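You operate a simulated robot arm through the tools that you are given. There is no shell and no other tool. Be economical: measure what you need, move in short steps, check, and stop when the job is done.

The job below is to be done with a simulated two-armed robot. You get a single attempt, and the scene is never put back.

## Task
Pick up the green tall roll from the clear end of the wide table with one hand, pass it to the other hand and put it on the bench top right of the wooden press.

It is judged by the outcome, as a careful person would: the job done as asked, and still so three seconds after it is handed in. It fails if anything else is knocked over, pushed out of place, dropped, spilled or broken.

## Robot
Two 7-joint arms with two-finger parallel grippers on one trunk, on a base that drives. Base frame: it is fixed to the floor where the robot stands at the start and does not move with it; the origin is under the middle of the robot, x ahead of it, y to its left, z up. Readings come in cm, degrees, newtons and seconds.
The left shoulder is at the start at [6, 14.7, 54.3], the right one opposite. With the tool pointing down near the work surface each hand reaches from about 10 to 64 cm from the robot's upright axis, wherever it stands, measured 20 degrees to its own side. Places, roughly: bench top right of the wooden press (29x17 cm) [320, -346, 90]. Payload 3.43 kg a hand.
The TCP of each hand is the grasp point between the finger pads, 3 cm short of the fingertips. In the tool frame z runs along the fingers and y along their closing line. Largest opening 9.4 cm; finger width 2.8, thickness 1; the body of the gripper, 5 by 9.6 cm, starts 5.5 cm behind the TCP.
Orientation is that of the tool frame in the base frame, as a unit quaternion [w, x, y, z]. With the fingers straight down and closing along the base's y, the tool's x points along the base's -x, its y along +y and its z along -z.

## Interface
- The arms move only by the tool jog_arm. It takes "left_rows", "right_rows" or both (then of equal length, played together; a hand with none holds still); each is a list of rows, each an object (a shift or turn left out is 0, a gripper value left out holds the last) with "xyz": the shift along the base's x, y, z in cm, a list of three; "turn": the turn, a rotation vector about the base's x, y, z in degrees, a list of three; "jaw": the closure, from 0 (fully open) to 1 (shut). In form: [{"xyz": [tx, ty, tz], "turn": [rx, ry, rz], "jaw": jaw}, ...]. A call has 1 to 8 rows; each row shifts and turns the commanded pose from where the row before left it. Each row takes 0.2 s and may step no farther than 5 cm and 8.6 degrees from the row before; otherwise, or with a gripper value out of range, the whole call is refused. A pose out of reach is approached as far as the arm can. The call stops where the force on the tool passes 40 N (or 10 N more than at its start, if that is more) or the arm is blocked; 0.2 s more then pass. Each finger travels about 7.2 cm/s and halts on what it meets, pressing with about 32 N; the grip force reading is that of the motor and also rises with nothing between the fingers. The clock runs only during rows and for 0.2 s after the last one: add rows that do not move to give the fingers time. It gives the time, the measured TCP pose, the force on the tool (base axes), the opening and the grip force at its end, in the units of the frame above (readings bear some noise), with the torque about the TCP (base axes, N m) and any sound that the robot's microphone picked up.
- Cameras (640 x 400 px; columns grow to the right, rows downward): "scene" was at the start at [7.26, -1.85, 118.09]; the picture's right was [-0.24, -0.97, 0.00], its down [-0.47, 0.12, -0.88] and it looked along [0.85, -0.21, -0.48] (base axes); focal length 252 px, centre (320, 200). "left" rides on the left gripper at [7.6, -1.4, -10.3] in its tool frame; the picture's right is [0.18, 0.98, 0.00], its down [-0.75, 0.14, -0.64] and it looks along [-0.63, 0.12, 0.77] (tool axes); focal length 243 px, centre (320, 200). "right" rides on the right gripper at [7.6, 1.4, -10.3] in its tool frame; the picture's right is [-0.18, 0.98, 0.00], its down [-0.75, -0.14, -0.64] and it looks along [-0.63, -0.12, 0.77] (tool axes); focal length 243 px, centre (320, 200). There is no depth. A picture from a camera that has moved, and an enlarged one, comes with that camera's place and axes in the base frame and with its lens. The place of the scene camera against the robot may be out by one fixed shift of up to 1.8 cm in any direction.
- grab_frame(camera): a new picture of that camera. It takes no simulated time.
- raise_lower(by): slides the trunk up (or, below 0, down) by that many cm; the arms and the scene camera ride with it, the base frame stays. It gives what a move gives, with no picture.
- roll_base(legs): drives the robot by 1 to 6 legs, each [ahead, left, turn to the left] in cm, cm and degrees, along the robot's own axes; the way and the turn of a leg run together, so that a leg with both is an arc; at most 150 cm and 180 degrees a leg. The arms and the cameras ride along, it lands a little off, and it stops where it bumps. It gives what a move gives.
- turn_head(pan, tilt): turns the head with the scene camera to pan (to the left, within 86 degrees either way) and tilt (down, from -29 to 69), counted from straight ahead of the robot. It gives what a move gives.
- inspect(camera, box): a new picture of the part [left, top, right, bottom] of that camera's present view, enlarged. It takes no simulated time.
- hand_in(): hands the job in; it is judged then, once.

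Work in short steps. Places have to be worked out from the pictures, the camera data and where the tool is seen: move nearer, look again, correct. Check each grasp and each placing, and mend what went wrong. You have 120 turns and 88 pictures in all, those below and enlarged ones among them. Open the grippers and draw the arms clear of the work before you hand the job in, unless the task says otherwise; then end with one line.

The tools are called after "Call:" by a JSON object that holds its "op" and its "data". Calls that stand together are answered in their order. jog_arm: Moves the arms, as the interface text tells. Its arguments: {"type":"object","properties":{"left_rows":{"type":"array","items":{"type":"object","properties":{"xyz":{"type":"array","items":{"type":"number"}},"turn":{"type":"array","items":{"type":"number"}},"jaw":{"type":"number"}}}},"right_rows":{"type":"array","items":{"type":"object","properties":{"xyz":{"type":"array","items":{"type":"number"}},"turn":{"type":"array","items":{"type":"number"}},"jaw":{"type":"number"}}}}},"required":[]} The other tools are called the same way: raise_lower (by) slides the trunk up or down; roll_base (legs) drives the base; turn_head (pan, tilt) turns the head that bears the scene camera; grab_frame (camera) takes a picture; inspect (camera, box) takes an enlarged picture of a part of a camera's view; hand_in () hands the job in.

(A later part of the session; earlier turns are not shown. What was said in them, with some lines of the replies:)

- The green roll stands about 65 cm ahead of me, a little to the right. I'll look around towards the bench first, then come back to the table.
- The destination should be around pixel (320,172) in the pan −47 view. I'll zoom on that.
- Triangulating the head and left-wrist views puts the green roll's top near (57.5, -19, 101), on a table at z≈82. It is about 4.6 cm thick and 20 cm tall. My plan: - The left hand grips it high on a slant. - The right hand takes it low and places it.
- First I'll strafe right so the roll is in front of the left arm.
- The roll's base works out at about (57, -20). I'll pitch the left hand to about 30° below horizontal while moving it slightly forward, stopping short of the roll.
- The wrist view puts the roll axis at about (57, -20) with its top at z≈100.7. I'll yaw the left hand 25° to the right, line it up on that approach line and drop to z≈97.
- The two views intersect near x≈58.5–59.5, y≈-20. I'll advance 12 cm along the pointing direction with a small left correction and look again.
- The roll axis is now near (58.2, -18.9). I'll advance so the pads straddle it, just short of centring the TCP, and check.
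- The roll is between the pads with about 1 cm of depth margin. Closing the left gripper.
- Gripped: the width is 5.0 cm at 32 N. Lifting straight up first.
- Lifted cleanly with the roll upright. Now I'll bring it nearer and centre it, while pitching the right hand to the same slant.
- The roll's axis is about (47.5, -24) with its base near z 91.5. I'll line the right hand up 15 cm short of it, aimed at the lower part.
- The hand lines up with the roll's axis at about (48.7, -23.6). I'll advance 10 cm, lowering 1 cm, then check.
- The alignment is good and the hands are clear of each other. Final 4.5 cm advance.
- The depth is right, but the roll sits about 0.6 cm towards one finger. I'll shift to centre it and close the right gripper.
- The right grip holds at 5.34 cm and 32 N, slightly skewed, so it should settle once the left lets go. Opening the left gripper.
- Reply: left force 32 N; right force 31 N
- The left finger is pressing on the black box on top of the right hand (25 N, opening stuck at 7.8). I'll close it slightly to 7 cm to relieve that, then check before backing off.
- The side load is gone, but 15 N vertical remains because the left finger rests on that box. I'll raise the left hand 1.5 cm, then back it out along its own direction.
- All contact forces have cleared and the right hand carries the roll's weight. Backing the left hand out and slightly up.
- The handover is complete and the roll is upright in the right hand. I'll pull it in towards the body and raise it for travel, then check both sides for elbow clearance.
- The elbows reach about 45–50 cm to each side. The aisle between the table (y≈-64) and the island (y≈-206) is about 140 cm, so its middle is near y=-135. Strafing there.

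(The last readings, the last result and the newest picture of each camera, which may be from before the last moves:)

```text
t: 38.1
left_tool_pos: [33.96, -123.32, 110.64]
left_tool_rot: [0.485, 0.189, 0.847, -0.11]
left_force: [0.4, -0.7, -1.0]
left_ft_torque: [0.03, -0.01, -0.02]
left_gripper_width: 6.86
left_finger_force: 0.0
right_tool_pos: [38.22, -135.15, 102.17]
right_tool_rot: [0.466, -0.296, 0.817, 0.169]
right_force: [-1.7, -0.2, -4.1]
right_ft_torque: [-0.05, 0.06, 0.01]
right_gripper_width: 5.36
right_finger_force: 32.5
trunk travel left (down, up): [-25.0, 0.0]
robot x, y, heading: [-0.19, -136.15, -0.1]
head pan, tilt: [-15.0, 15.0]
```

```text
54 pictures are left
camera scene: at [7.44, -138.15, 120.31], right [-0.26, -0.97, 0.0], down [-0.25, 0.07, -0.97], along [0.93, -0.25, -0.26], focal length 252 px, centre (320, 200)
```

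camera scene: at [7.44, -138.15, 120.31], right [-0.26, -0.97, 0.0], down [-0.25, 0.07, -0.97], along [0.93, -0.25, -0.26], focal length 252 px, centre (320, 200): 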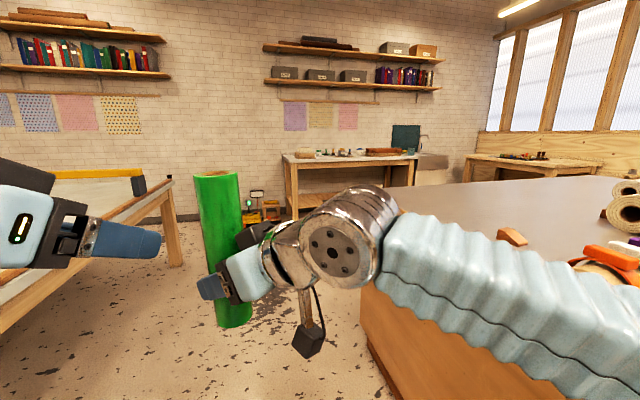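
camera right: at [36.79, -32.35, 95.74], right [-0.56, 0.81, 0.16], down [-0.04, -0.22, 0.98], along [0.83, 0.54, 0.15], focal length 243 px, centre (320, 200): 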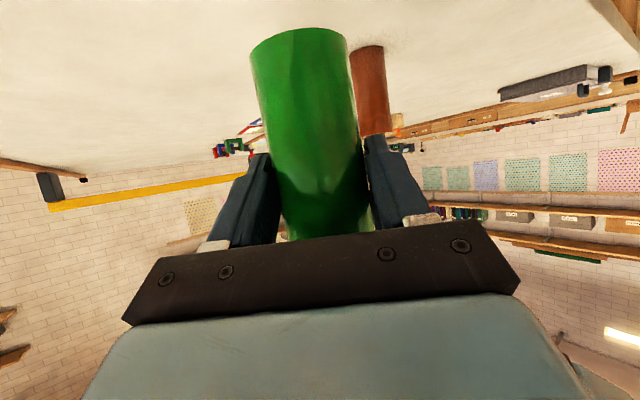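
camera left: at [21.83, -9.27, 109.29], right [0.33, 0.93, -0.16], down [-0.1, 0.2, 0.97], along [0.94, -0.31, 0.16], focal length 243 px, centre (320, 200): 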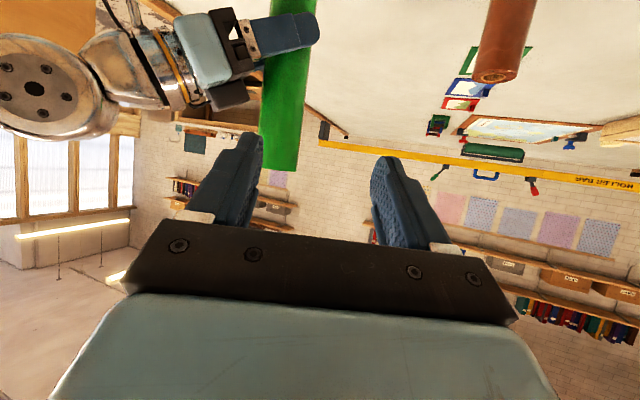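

Aisle ahead is clear and the bench with the press is visible at the back wall. Driving ahead along the aisle.

Call:
{"op": "roll_base", "data": {"legs": [[150, 0, 0], [20, 0, 0]]}}

Call:
{"op": "turn_head", "data": {"pan": -48, "tilt": 20}}

Call:
{"op": "grab_frame", "data": {"camera": "scene"}}

Call:
{"op": "turn_head", "data": {"pan": 0, "tilt": 20}}

Call:
{"op": "grab_frame", "data": {"camera": "scene"}}

```text
t: 46.7
left_tool_pos: [203.8, -123.75, 110.48]
left_tool_rot: [0.484, 0.189, 0.847, -0.11]
left_force: [0.0, 0.3, 0.7]
left_ft_torque: [0.04, 0.01, 0.01]
left_gripper_width: 6.87
left_finger_force: 0.0
right_tool_pos: [208.12, -135.54, 102.13]
right_tool_rot: [0.466, -0.296, 0.816, 0.169]
right_force: [-0.8, -0.2, -4.0]
right_ft_torque: [0.0, 0.04, -0.02]
right_gripper_width: 5.36
right_finger_force: 32.2
trunk travel left (down, up): [-25.0, 0.0]
robot x, y, heading: [169.74, -136.72, -0.1]
head pan, tilt: [-15.0, 15.0]
```

```text
t: 47.7
left_tool_pos: [203.86, -123.75, 110.53]
left_tool_rot: [0.485, 0.189, 0.847, -0.109]
left_force: [0.0, -0.4, -0.2]
left_ft_torque: [0.0, 0.01, -0.01]
left_gripper_width: 6.85
left_finger_force: 0.1
right_tool_pos: [208.2, -135.51, 102.24]
right_tool_rot: [0.466, -0.296, 0.816, 0.169]
right_force: [0.5, -0.3, -3.8]
right_ft_torque: [0.0, 0.02, 0.02]
right_gripper_width: 5.34
right_finger_force: 31.3
trunk travel left (down, up): [-25.0, 0.0]
robot x, y, heading: [169.99, -136.58, -0.2]
head pan, tilt: [-48.0, 20.0]
```

```text
53 pictures are left
camera scene: at [174.53, -143.02, 119.5], right [-0.74, -0.67, 0.0], down [-0.23, 0.25, -0.94], along [0.63, -0.7, -0.34], focal length 252 px, centre (320, 200)
```

scene: 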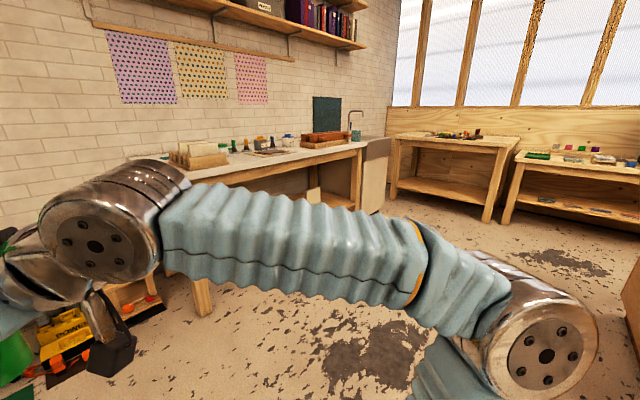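

```text
t: 48.8
left_tool_pos: [203.9, -123.83, 110.57]
left_tool_rot: [0.484, 0.189, 0.847, -0.11]
left_force: [-0.7, 0.0, -0.5]
left_ft_torque: [-0.04, 0.0, -0.01]
left_gripper_width: 6.86
left_finger_force: 0.0
right_tool_pos: [208.24, -135.5, 102.19]
right_tool_rot: [0.467, -0.296, 0.816, 0.169]
right_force: [0.0, 0.8, -3.6]
right_ft_torque: [-0.01, 0.04, 0.0]
right_gripper_width: 5.32
right_finger_force: 32.5
trunk travel left (down, up): [-25.0, 0.0]
robot x, y, heading: [169.77, -136.45, -0.3]
head pan, tilt: [0.0, 20.0]
```

```text
52 pictures are left
camera scene: at [177.62, -136.11, 119.5], right [0.0, -1.0, 0.0], down [-0.34, 0.0, -0.94], along [0.94, 0.0, -0.34], focal length 252 px, centre (320, 200)
```

scene: 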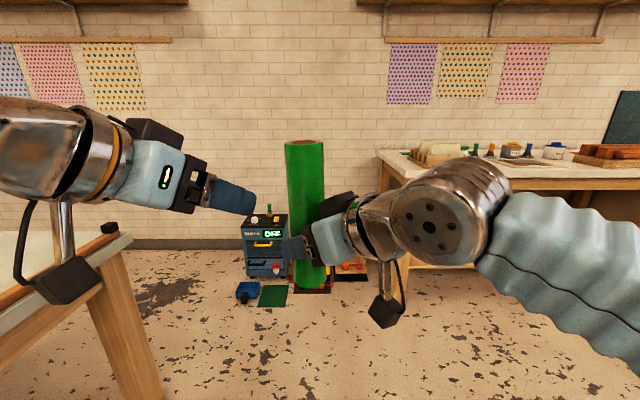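

The bench front edge is at x≈280–290 and the island ends at about x≈160, behind me. I'll go ahead to x≈220 and strafe right, parallel to the bench, towards the press.

Call:
{"op": "roll_base", "data": {"legs": [[20, 0, 0], [30, -20, 0], [0, -145, 0]]}}

Call:
{"op": "turn_head", "data": {"pan": -15, "tilt": 28}}

Call:
{"op": "grab_frame", "data": {"camera": "scene"}}

```text
t: 59.1
left_tool_pos: [253.73, -288.15, 110.56]
left_tool_rot: [0.485, 0.189, 0.847, -0.11]
left_force: [-0.6, 0.4, -0.5]
left_ft_torque: [0.02, -0.01, 0.01]
left_gripper_width: 6.86
left_finger_force: 0.1
right_tool_pos: [258.12, -299.92, 102.2]
right_tool_rot: [0.466, -0.296, 0.816, 0.169]
right_force: [0.7, 0.4, -4.6]
right_ft_torque: [-0.05, 0.05, 0.0]
right_gripper_width: 5.33
right_finger_force: 31.8
trunk travel left (down, up): [-25.0, 0.0]
robot x, y, heading: [219.78, -301.06, -0.3]
head pan, tilt: [0.0, 20.0]
```

```text
t: 59.9
left_tool_pos: [253.62, -288.21, 110.58]
left_tool_rot: [0.485, 0.19, 0.846, -0.111]
left_force: [0.9, -0.4, -0.7]
left_ft_torque: [-0.01, 0.03, 0.01]
left_gripper_width: 6.86
left_finger_force: 0.1
right_tool_pos: [258.12, -299.97, 102.11]
right_tool_rot: [0.467, -0.297, 0.816, 0.17]
right_force: [-0.6, 0.0, -4.6]
right_ft_torque: [-0.07, 0.02, 0.02]
right_gripper_width: 5.38
right_finger_force: 32.3
trunk travel left (down, up): [-25.0, 0.0]
robot x, y, heading: [219.73, -300.92, 0.0]
head pan, tilt: [-15.0, 28.0]
```

```text
51 pictures are left
camera scene: at [226.91, -302.92, 118.21], right [-0.26, -0.97, 0.0], down [-0.45, 0.12, -0.88], along [0.85, -0.23, -0.47], focal length 252 px, centre (320, 200)
```

scene: 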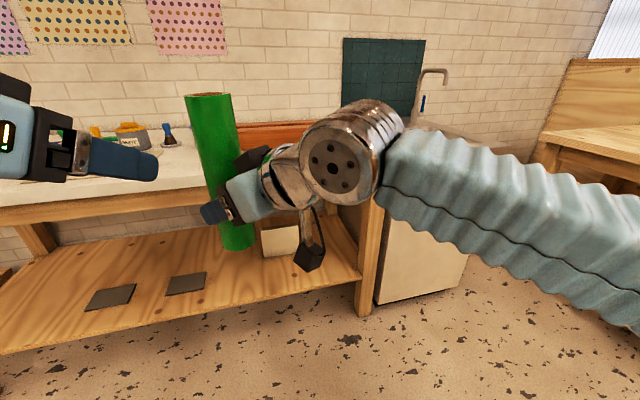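

The bench's front edge is at x≈291, and my right arm hides the target area. I'll shift the right hand 18 cm to the right and reduce its yaw, which opens the view and sets it up for placing.

Call:
{"op": "jog_arm", "data": {"right_rows": [{"xyz": [0, -3.6, 0], "turn": [0, 0, -6]}, {"xyz": [0, -3.6, 0], "turn": [0, 0, -6]}, {"xyz": [0, -3.6, 0], "turn": [0, 0, -6]}, {"xyz": [0, -3.6, 0], "turn": [0, 0, -6]}, {"xyz": [0, -3.6, 0], "turn": [0, 0, -6]}, {}]}}

Call:
{"op": "roll_base", "data": {"legs": [[0, -27, 0]]}}

Call:
{"op": "turn_head", "data": {"pan": -5, "tilt": 28}}

Call:
{"op": "grab_frame", "data": {"camera": "scene"}}

```text
t: 61.3
left_tool_pos: [253.62, -288.17, 110.66]
left_tool_rot: [0.485, 0.189, 0.847, -0.11]
left_force: [-0.7, -0.1, 0.6]
left_ft_torque: [-0.03, 0.0, 0.0]
left_gripper_width: 6.86
left_finger_force: 0.1
right_tool_pos: [258.11, -317.99, 102.13]
right_tool_rot: [0.494, -0.074, 0.865, 0.042]
right_force: [-0.1, 0.4, -4.4]
right_ft_torque: [-0.02, 0.06, -0.01]
right_gripper_width: 5.37
right_finger_force: 32.8
trunk travel left (down, up): [-25.0, 0.0]
robot x, y, heading: [219.75, -301.08, 0.1]
head pan, tilt: [-15.0, 28.0]
```

```text
t: 63.2
left_tool_pos: [253.69, -315.07, 110.59]
left_tool_rot: [0.485, 0.188, 0.847, -0.11]
left_force: [1.1, -0.3, 0.7]
left_ft_torque: [-0.01, -0.02, -0.01]
left_gripper_width: 6.86
left_finger_force: 0.1
right_tool_pos: [258.1, -344.82, 102.05]
right_tool_rot: [0.494, -0.076, 0.865, 0.043]
right_force: [0.3, -0.3, -3.6]
right_ft_torque: [-0.03, 0.02, -0.02]
right_gripper_width: 5.34
right_finger_force: 31.9
trunk travel left (down, up): [-25.0, 0.0]
robot x, y, heading: [219.55, -327.53, 0.1]
head pan, tilt: [-15.0, 28.0]
```

```text
t: 63.9
left_tool_pos: [253.62, -315.02, 110.63]
left_tool_rot: [0.485, 0.188, 0.847, -0.109]
left_force: [0.2, -0.2, -0.2]
left_ft_torque: [-0.01, -0.03, 0.0]
left_gripper_width: 6.86
left_finger_force: 0.1
right_tool_pos: [258.14, -344.82, 102.19]
right_tool_rot: [0.495, -0.075, 0.865, 0.043]
right_force: [0.1, -0.1, -3.5]
right_ft_torque: [0.0, 0.04, -0.02]
right_gripper_width: 5.37
right_finger_force: 32.1
trunk travel left (down, up): [-25.0, 0.0]
robot x, y, heading: [219.4, -327.67, 0.1]
head pan, tilt: [-5.0, 28.0]
```

```text
50 pictures are left
camera scene: at [227.16, -328.28, 118.21], right [-0.09, -1.0, 0.0], down [-0.47, 0.04, -0.88], along [0.88, -0.08, -0.47], focal length 252 px, centre (320, 200)
```

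scene: 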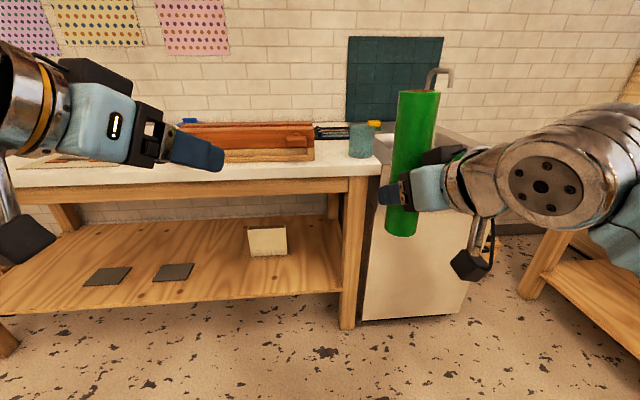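

Now I can see the press, a teal cup to its right and the free area in front. Zooming in.

Call:
{"op": "inspect", "data": {"camera": "scene", "box": [240, 100, 440, 225]}}

```text
3.20 times, centred on (340, 162) of scene
camera zoom: at [227.16, -328.28, 118.21], right [-0.09, -1.0, 0.0], down [-0.47, 0.04, -0.88], along [0.88, -0.08, -0.47], focal length 806 px, centre (256, 320)
```

zoom: 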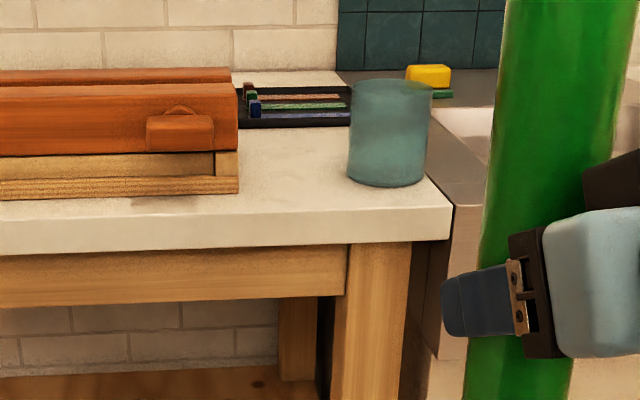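

Positions on the bench as I read them:
- Press right edge: y≈-334.
- Cup: about (316, -351), radius 4.7.
- Bench front edge: x≈302, right end y≈-355.
- Tray front: x≈336.

The free spot for the roll is about (311, -341). The roll tilts about 2°, so I'll correct that and drive closer.

Call:
{"op": "jog_arm", "data": {"right_rows": [{"turn": [2, 0, 0], "xyz": [0, 0, 1.5]}, {}]}}

Call:
{"op": "roll_base", "data": {"legs": [[32, 0, 0]]}}

Call:
{"op": "turn_head", "data": {"pan": -10, "tilt": 35}}

Call:
{"op": "grab_frame", "data": {"camera": "scene"}}

Call:
{"op": "grab_frame", "data": {"camera": "right"}}

```text
t: 64.5
left_tool_pos: [253.49, -315.0, 110.64]
left_tool_rot: [0.484, 0.188, 0.847, -0.11]
left_force: [0.6, -0.2, 0.2]
left_ft_torque: [0.02, 0.02, 0.01]
left_gripper_width: 6.84
left_finger_force: 0.1
right_tool_pos: [258.0, -344.93, 103.78]
right_tool_rot: [0.496, -0.068, 0.864, 0.059]
right_force: [-0.4, 0.3, -4.4]
right_ft_torque: [0.03, 0.09, 0.01]
right_gripper_width: 5.35
right_finger_force: 31.6
trunk travel left (down, up): [-25.0, 0.0]
robot x, y, heading: [219.7, -327.71, -0.1]
head pan, tilt: [-5.0, 28.0]
```

```text
t: 66.7
left_tool_pos: [285.81, -314.93, 110.45]
left_tool_rot: [0.485, 0.188, 0.847, -0.109]
left_force: [-0.2, -0.3, 0.2]
left_ft_torque: [-0.01, 0.01, 0.01]
left_gripper_width: 6.86
left_finger_force: 0.0
right_tool_pos: [290.34, -344.71, 103.69]
right_tool_rot: [0.495, -0.069, 0.864, 0.059]
right_force: [0.3, 0.0, -4.6]
right_ft_torque: [-0.02, 0.07, 0.01]
right_gripper_width: 5.37
right_finger_force: 32.4
trunk travel left (down, up): [-25.0, 0.0]
robot x, y, heading: [251.99, -327.7, 0.4]
head pan, tilt: [-5.0, 28.0]
```

```text
t: 67.3
left_tool_pos: [285.8, -314.93, 110.43]
left_tool_rot: [0.485, 0.187, 0.847, -0.109]
left_force: [-0.7, 0.8, 0.6]
left_ft_torque: [-0.02, 0.03, -0.01]
left_gripper_width: 6.89
left_finger_force: 0.0
right_tool_pos: [290.26, -344.8, 103.68]
right_tool_rot: [0.495, -0.068, 0.864, 0.059]
right_force: [0.1, 0.7, -4.3]
right_ft_torque: [0.0, 0.03, -0.02]
right_gripper_width: 5.33
right_finger_force: 32.6
trunk travel left (down, up): [-25.0, 0.0]
robot x, y, heading: [251.81, -327.83, -0.0]
head pan, tilt: [-10.0, 35.0]
```

```text
48 pictures are left
camera scene: at [258.95, -328.96, 117.12], right [-0.17, -0.99, 0.0], down [-0.56, 0.1, -0.82], along [0.81, -0.14, -0.57], focal length 252 px, centre (320, 200)
```

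scene: 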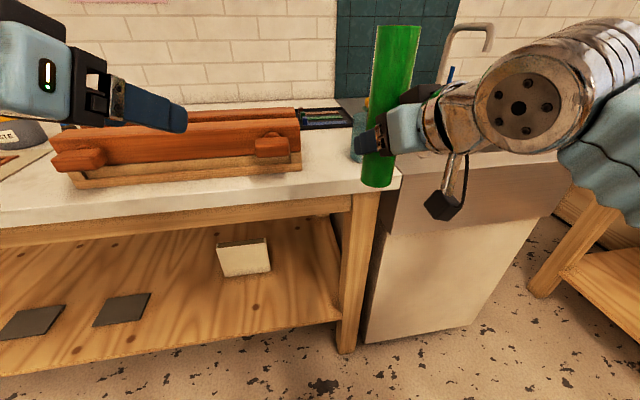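

```text
47 pictures are left
camera right: at [277.5, -345.55, 102.25], right [-0.08, 0.98, 0.19], down [-0.14, -0.2, 0.97], along [0.99, 0.05, 0.16], focal length 243 px, centre (320, 200)
```

right: 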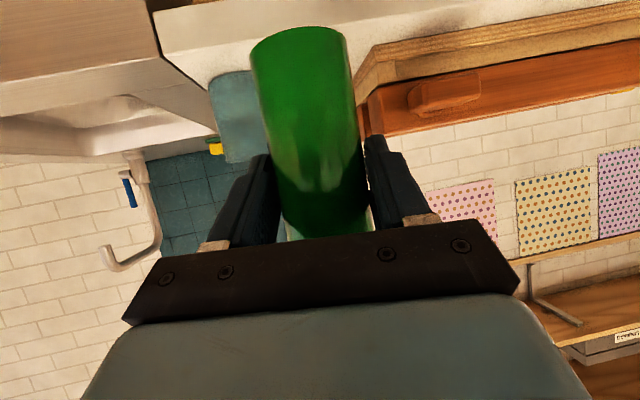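

The two views disagree by a few cm on the press corner, so I'll zoom the wrist view to identify it.

Call:
{"op": "inspect", "data": {"camera": "right", "box": [180, 0, 460, 175]}}

Call:
{"op": "inspect", "data": {"camera": "scene", "box": [260, 80, 440, 220]}}

```text
2.29 times, centred on (320, 88) of right
camera zoom: at [277.5, -345.55, 102.25], right [-0.08, 0.98, 0.19], down [-0.14, -0.2, 0.97], along [0.99, 0.05, 0.16], focal length 555 px, centre (320, 457)
```

zoom: 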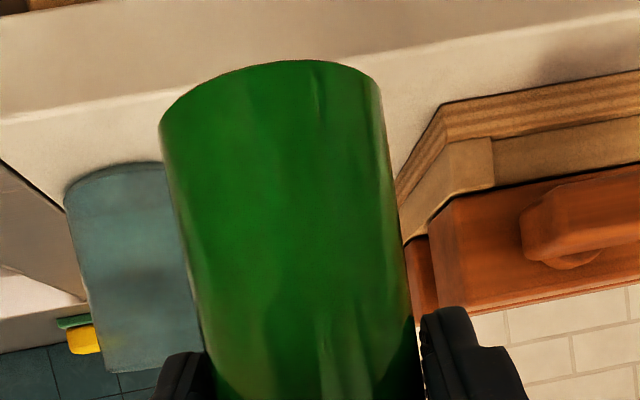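

```text
2.86 times, centred on (350, 150) of scene
camera zoom: at [258.95, -328.96, 117.12], right [-0.17, -0.99, 0.0], down [-0.56, 0.1, -0.82], along [0.81, -0.14, -0.57], focal length 720 px, centre (234, 343)
```

zoom: 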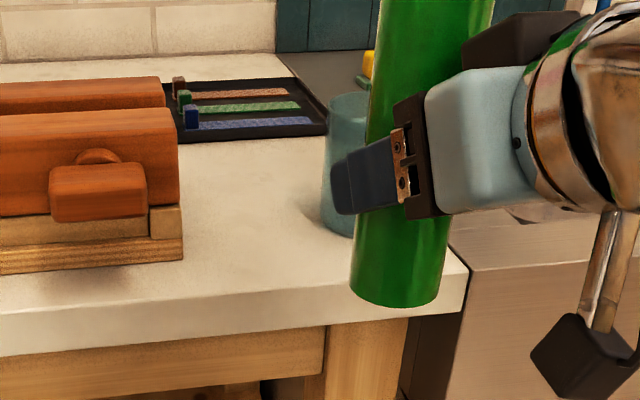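

Both views now agree: press corner (308.6, -334), bench edge x≈303, and the roll base at about (291.5, -344.3, 96). I'll shift left 3.7 cm, then move forward 12 cm and check.

Call:
{"op": "jog_arm", "data": {"right_rows": [{"xyz": [0, 1.9, 0]}, {"xyz": [0, 1.8, 0]}, {"xyz": [3, 0, 0]}, {"xyz": [3, 0, 0]}, {"xyz": [3, 0, 0]}, {"xyz": [3, 0, 0]}, {}]}}

Call:
{"op": "inspect", "data": {"camera": "scene", "box": [220, 60, 440, 220]}}

Call:
{"op": "grab_frame", "data": {"camera": "right"}}

```text
t: 68.9
left_tool_pos: [285.88, -314.95, 110.59]
left_tool_rot: [0.486, 0.187, 0.847, -0.109]
left_force: [-1.0, 0.0, 0.4]
left_ft_torque: [0.0, 0.01, 0.02]
left_gripper_width: 6.87
left_finger_force: 0.1
right_tool_pos: [302.4, -341.09, 103.75]
right_tool_rot: [0.496, -0.068, 0.864, 0.06]
right_force: [0.3, -0.4, -5.2]
right_ft_torque: [-0.02, 0.02, -0.02]
right_gripper_width: 5.36
right_finger_force: 31.9
trunk travel left (down, up): [-25.0, 0.0]
robot x, y, heading: [251.92, -327.66, -0.0]
head pan, tilt: [-10.0, 35.0]
```

```text
2.50 times, centred on (330, 140) of scene
camera zoom: at [258.98, -328.96, 117.11], right [-0.17, -0.99, 0.0], down [-0.57, 0.1, -0.82], along [0.81, -0.14, -0.57], focal length 630 px, centre (295, 350)
```

zoom: 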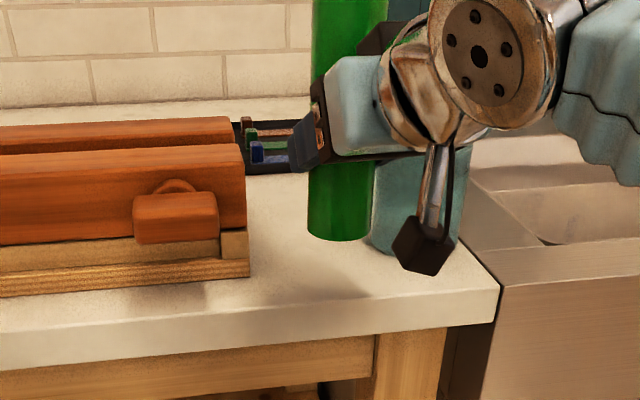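

```text
43 pictures are left
camera right: at [289.47, -341.91, 102.28], right [-0.08, 0.98, 0.19], down [-0.14, -0.2, 0.97], along [0.99, 0.05, 0.16], focal length 243 px, centre (320, 200)
```

right: 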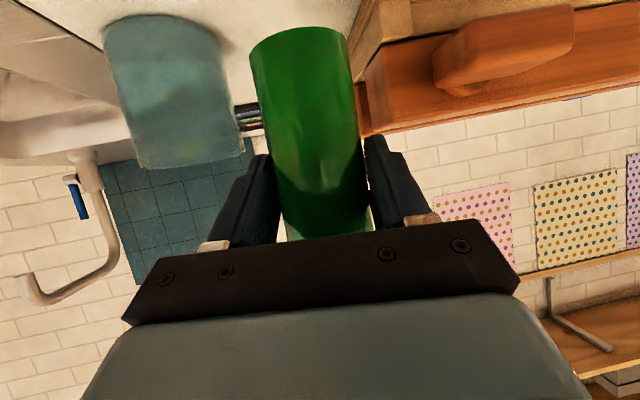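

The roll is well between the press and the cup. I'll go forward 7.5 cm more, then descend 4 cm.

Call:
{"op": "jog_arm", "data": {"right_rows": [{"xyz": [2.5, 0, 0]}, {"xyz": [2.5, 0, 0]}, {"xyz": [2.5, 0, 0]}, {}, {"xyz": [0, 0, -2]}, {"xyz": [0, 0, -2]}, {}]}}

Call:
{"op": "inspect", "data": {"camera": "scene", "box": [220, 60, 440, 220]}}

Call:
{"op": "grab_frame", "data": {"camera": "right"}}

```text
t: 70.5
left_tool_pos: [285.79, -314.91, 110.73]
left_tool_rot: [0.485, 0.187, 0.848, -0.109]
left_force: [0.1, -0.1, 0.2]
left_ft_torque: [-0.02, 0.03, 0.01]
left_gripper_width: 6.86
left_finger_force: 0.1
right_tool_pos: [309.79, -340.98, 99.5]
right_tool_rot: [0.496, -0.068, 0.864, 0.059]
right_force: [-0.7, 0.6, -3.9]
right_ft_torque: [-0.01, 0.0, 0.03]
right_gripper_width: 5.33
right_finger_force: 32.1
trunk travel left (down, up): [-25.0, 0.0]
robot x, y, heading: [251.87, -327.77, 0.0]
head pan, tilt: [-10.0, 35.0]
```

```text
2.50 times, centred on (330, 140) of scene
camera zoom: at [258.97, -328.96, 117.11], right [-0.17, -0.99, 0.0], down [-0.57, 0.1, -0.82], along [0.81, -0.14, -0.57], focal length 630 px, centre (295, 350)
```

zoom: 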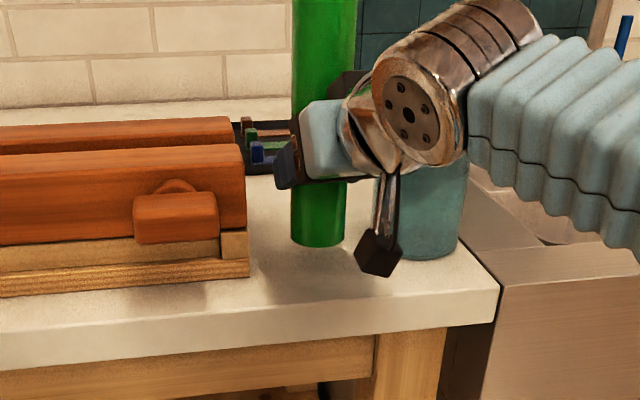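

```text
41 pictures are left
camera right: at [296.99, -341.8, 98.19], right [-0.08, 0.98, 0.19], down [-0.14, -0.2, 0.97], along [0.99, 0.05, 0.16], focal length 243 px, centre (320, 200)
```

right: 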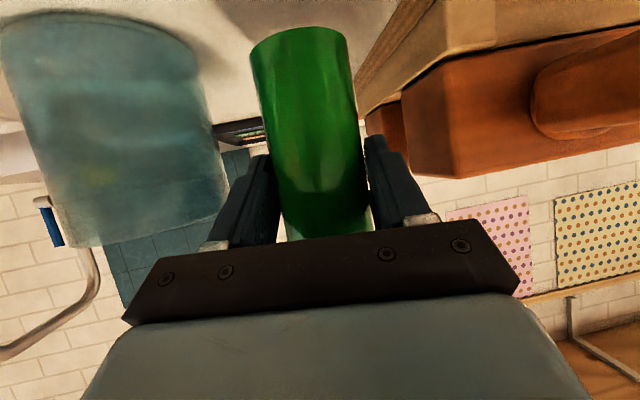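

The roll looks vertical with clear gaps on both sides. Lowering in small steps while watching the force.

Call:
{"op": "jog_arm", "data": {"right_rows": [{"xyz": [0, 0, -0.5]}, {"xyz": [0, 0, -0.4]}, {"xyz": [0, 0, -0.3]}, {}]}}

```text
t: 71.5
left_tool_pos: [285.69, -315.01, 110.62]
left_tool_rot: [0.486, 0.187, 0.847, -0.108]
left_force: [0.2, -0.2, 0.4]
left_ft_torque: [0.0, 0.02, -0.02]
left_gripper_width: 6.87
left_finger_force: 0.0
right_tool_pos: [309.97, -341.02, 98.46]
right_tool_rot: [0.495, -0.07, 0.864, 0.06]
right_force: [-0.8, -0.4, -4.5]
right_ft_torque: [-0.01, 0.08, -0.02]
right_gripper_width: 5.35
right_finger_force: 32.3
trunk travel left (down, up): [-25.0, 0.0]
robot x, y, heading: [251.79, -328.02, 0.1]
head pan, tilt: [-10.0, 35.0]
```

No contact yet, so I'll continue down in 0.3 cm steps.

Call:
{"op": "jog_arm", "data": {"right_rows": [{"xyz": [0, 0, -0.3]}, {"xyz": [0, 0, -0.3]}, {}]}}

Call:
{"op": "inspect", "data": {"camera": "scene", "box": [280, 100, 400, 180]}}

```text
t: 72.3
left_tool_pos: [285.84, -314.88, 110.54]
left_tool_rot: [0.485, 0.187, 0.848, -0.107]
left_force: [0.3, 0.1, 0.1]
left_ft_torque: [0.01, -0.04, 0.02]
left_gripper_width: 6.85
left_finger_force: 0.1
right_tool_pos: [309.83, -341.26, 97.85]
right_tool_rot: [0.496, -0.067, 0.864, 0.058]
right_force: [-0.3, -0.2, -4.9]
right_ft_torque: [0.0, 0.02, 0.02]
right_gripper_width: 5.35
right_finger_force: 31.5
trunk travel left (down, up): [-25.0, 0.0]
robot x, y, heading: [252.35, -327.7, 0.2]
head pan, tilt: [-10.0, 35.0]
```

```text
5.00 times, centred on (340, 140) of scene
camera zoom: at [258.96, -328.96, 117.11], right [-0.17, -0.99, 0.0], down [-0.57, 0.1, -0.82], along [0.81, -0.14, -0.57], focal length 1259 px, centre (220, 500)
```

zoom: 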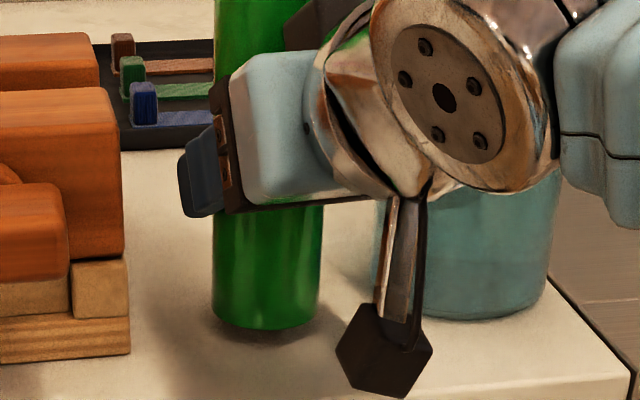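

Shadow contact is close but the force is unchanged. A few more 0.25 cm steps.

Call:
{"op": "jog_arm", "data": {"right_rows": [{"xyz": [0, 0, -0.25]}, {"xyz": [0, 0, -0.25]}, {}]}}

```text
t: 73.1
left_tool_pos: [285.82, -314.85, 110.58]
left_tool_rot: [0.485, 0.188, 0.847, -0.109]
left_force: [-0.1, 0.1, 0.6]
left_ft_torque: [-0.01, 0.0, -0.02]
left_gripper_width: 6.87
left_finger_force: 0.1
right_tool_pos: [309.89, -340.93, 97.25]
right_tool_rot: [0.495, -0.069, 0.864, 0.059]
right_force: [0.2, 0.3, -4.7]
right_ft_torque: [-0.05, 0.06, 0.03]
right_gripper_width: 5.35
right_finger_force: 31.7
trunk travel left (down, up): [-25.0, 0.0]
robot x, y, heading: [251.72, -327.54, 0.2]
head pan, tilt: [-10.0, 35.0]
```

Still carrying the full weight, so I'll keep lowering.

Call:
{"op": "jog_arm", "data": {"right_rows": [{"xyz": [0, 0, -0.25]}, {"xyz": [0, 0, -0.25]}, {}]}}

```text
t: 73.9
left_tool_pos: [285.64, -314.8, 110.61]
left_tool_rot: [0.486, 0.186, 0.847, -0.108]
left_force: [0.0, -1.0, -0.7]
left_ft_torque: [-0.02, 0.0, 0.0]
left_gripper_width: 6.87
left_finger_force: 0.0
right_tool_pos: [309.74, -340.92, 97.11]
right_tool_rot: [0.498, -0.068, 0.862, 0.059]
right_force: [2.4, 0.9, 11.5]
right_ft_torque: [-0.16, -0.62, 0.02]
right_gripper_width: 5.34
right_finger_force: 32.4
trunk travel left (down, up): [-25.0, 0.0]
robot x, y, heading: [251.79, -328.23, 0.3]
head pan, tilt: [-10.0, 35.0]
```

Contact: force went from -4.7 to +11.5 N. I'll ease up a touch, then open the fingers gently to about 7.5 cm.

Call:
{"op": "jog_arm", "data": {"right_rows": [{"xyz": [0, 0, 0.2]}, {}, {"jaw": 0.4}, {"jaw": 0.36}, {"jaw": 0.3}, {"jaw": 0.22}, {}, {}]}}

Call:
{"op": "inspect", "data": {"camera": "scene", "box": [220, 60, 440, 220]}}

Call:
{"op": "grab_frame", "data": {"camera": "right"}}

```text
t: 75.7
left_tool_pos: [285.75, -314.9, 110.53]
left_tool_rot: [0.485, 0.187, 0.847, -0.109]
left_force: [0.0, 0.6, -0.3]
left_ft_torque: [0.05, -0.01, 0.0]
left_gripper_width: 6.83
left_finger_force: 0.0
right_tool_pos: [309.85, -340.97, 96.99]
right_tool_rot: [0.496, -0.069, 0.864, 0.06]
right_force: [-0.4, -0.4, -0.1]
right_ft_torque: [-0.03, 0.01, 0.01]
right_gripper_width: 7.34
right_finger_force: 0.2
trunk travel left (down, up): [-25.0, 0.0]
robot x, y, heading: [252.05, -327.84, -0.2]
head pan, tilt: [-10.0, 35.0]
```

```text
2.50 times, centred on (330, 140) of scene
camera zoom: at [258.94, -328.95, 117.12], right [-0.17, -0.99, 0.0], down [-0.57, 0.1, -0.82], along [0.81, -0.14, -0.57], focal length 630 px, centre (295, 350)
```

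zoom: 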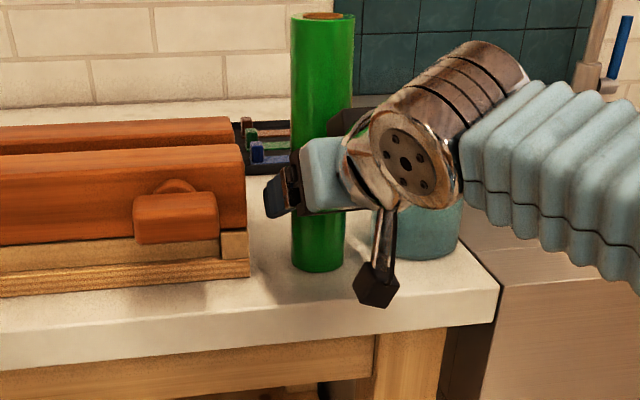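

```text
38 pictures are left
camera right: at [296.99, -341.83, 95.65], right [-0.08, 0.98, 0.19], down [-0.14, -0.2, 0.97], along [0.99, 0.05, 0.16], focal length 243 px, centre (320, 200)
```

right: 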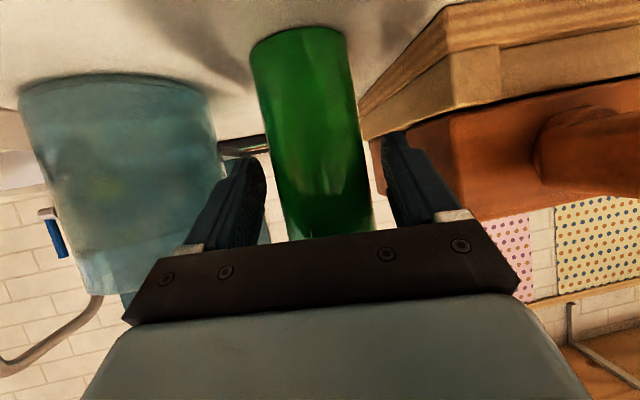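

The roll stands free on the bench. I'll back the hand straight out along its pointing direction, nudging slightly to keep both fingers clear.

Call:
{"op": "jog_arm", "data": {"right_rows": [{"xyz": [-1.2, -0.4, 0]}, {"xyz": [-1.5, -0.27, 0]}, {"xyz": [-1.5, -0.27, 0]}, {"xyz": [-2, -0.35, 0]}, {"xyz": [-3, -0.5, 0.5]}, {"xyz": [-3, -0.5, 1]}, {"xyz": [-3, -0.5, 1]}, {}]}}

Call:
{"op": "grab_frame", "data": {"camera": "scene"}}

Call:
{"op": "grab_frame", "data": {"camera": "right"}}

```text
t: 77.5
left_tool_pos: [285.65, -314.91, 110.7]
left_tool_rot: [0.486, 0.187, 0.847, -0.108]
left_force: [-0.7, 0.0, -0.6]
left_ft_torque: [-0.01, 0.01, -0.03]
left_gripper_width: 6.87
left_finger_force: 0.0
right_tool_pos: [294.66, -343.84, 99.6]
right_tool_rot: [0.496, -0.068, 0.864, 0.058]
right_force: [-0.1, 0.1, -1.1]
right_ft_torque: [-0.02, 0.02, 0.01]
right_gripper_width: 7.35
right_finger_force: 0.1
trunk travel left (down, up): [-25.0, 0.0]
robot x, y, heading: [251.54, -327.7, 0.0]
head pan, tilt: [-10.0, 35.0]
```

```text
37 pictures are left
camera scene: at [258.92, -328.95, 117.12], right [-0.17, -0.99, 0.0], down [-0.56, 0.1, -0.82], along [0.81, -0.14, -0.57], focal length 252 px, centre (320, 200)
```

scene: 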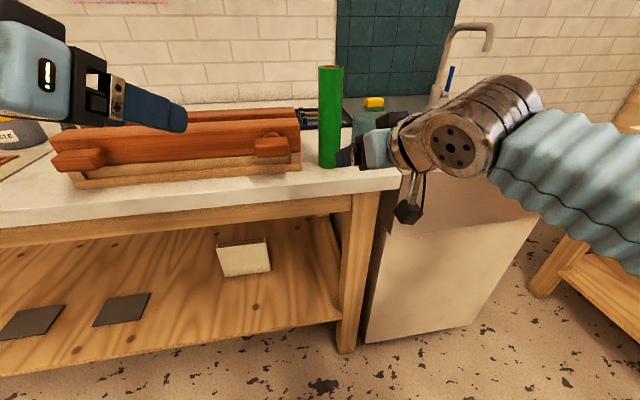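

```text
36 pictures are left
camera right: at [281.8, -344.69, 98.16], right [-0.08, 0.98, 0.19], down [-0.14, -0.2, 0.97], along [0.99, 0.05, 0.16], focal length 243 px, centre (320, 200)
```

right: 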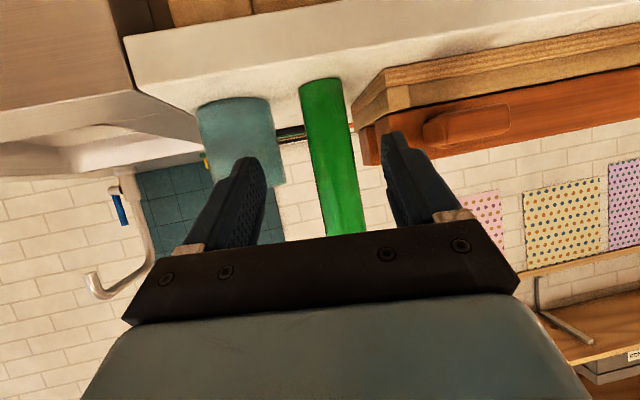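

The roll stands upright between press and cup, and nothing else moved. I'll open both grippers and back the base away along the known free path.

Call:
{"op": "jog_arm", "data": {"left_rows": [{"jaw": 0}, {}, {}], "right_rows": [{"xyz": [-3, -0.5, 1]}, {"xyz": [-3, -0.5, 1], "jaw": 0}, {}]}}

Call:
{"op": "roll_base", "data": {"legs": [[-28, 0, 0]]}}

Call:
{"op": "grab_frame", "data": {"camera": "scene"}}

```text
t: 78.3
left_tool_pos: [285.79, -314.94, 110.58]
left_tool_rot: [0.486, 0.187, 0.847, -0.108]
left_force: [-0.7, 0.2, -0.8]
left_ft_torque: [0.01, -0.01, 0.02]
left_gripper_width: 9.39
left_finger_force: 0.2
right_tool_pos: [288.62, -344.91, 101.52]
right_tool_rot: [0.495, -0.068, 0.864, 0.058]
right_force: [-0.5, 0.4, 0.4]
right_ft_torque: [0.01, -0.01, 0.06]
right_gripper_width: 9.41
right_finger_force: 0.0
trunk travel left (down, up): [-25.0, 0.0]
robot x, y, heading: [251.95, -327.99, 0.1]
head pan, tilt: [-10.0, 35.0]
```

```text
t: 80.3
left_tool_pos: [257.78, -314.98, 110.59]
left_tool_rot: [0.485, 0.187, 0.848, -0.108]
left_force: [0.4, -0.8, -0.5]
left_ft_torque: [-0.02, 0.0, 0.02]
left_gripper_width: 9.42
left_finger_force: 0.0
right_tool_pos: [260.73, -344.83, 101.57]
right_tool_rot: [0.496, -0.067, 0.864, 0.058]
right_force: [-0.2, 0.3, -0.1]
right_ft_torque: [0.01, -0.03, 0.02]
right_gripper_width: 9.41
right_finger_force: 0.1
trunk travel left (down, up): [-25.0, 0.0]
robot x, y, heading: [224.01, -327.6, -0.1]
head pan, tilt: [-10.0, 35.0]
```

```text
35 pictures are left
camera scene: at [230.97, -329.01, 117.12], right [-0.17, -0.99, 0.0], down [-0.57, 0.1, -0.82], along [0.81, -0.14, -0.57], focal length 252 px, centre (320, 200)
```

scene: 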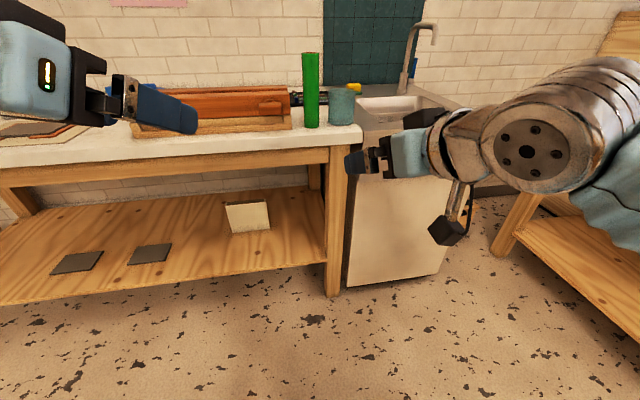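

The roll stands upright on the bench to the right of the press. The cup and press look unmoved, both grippers are open and the arms are clear, so I'm handing in.

Call:
{"op": "hand_in", "data": {}}

```text
The job is handed in.
```

The left hand picked up the green roll and passed it to the right hand, which stood it upright on the bench top right of the wooden press; nothing else was seen to move.
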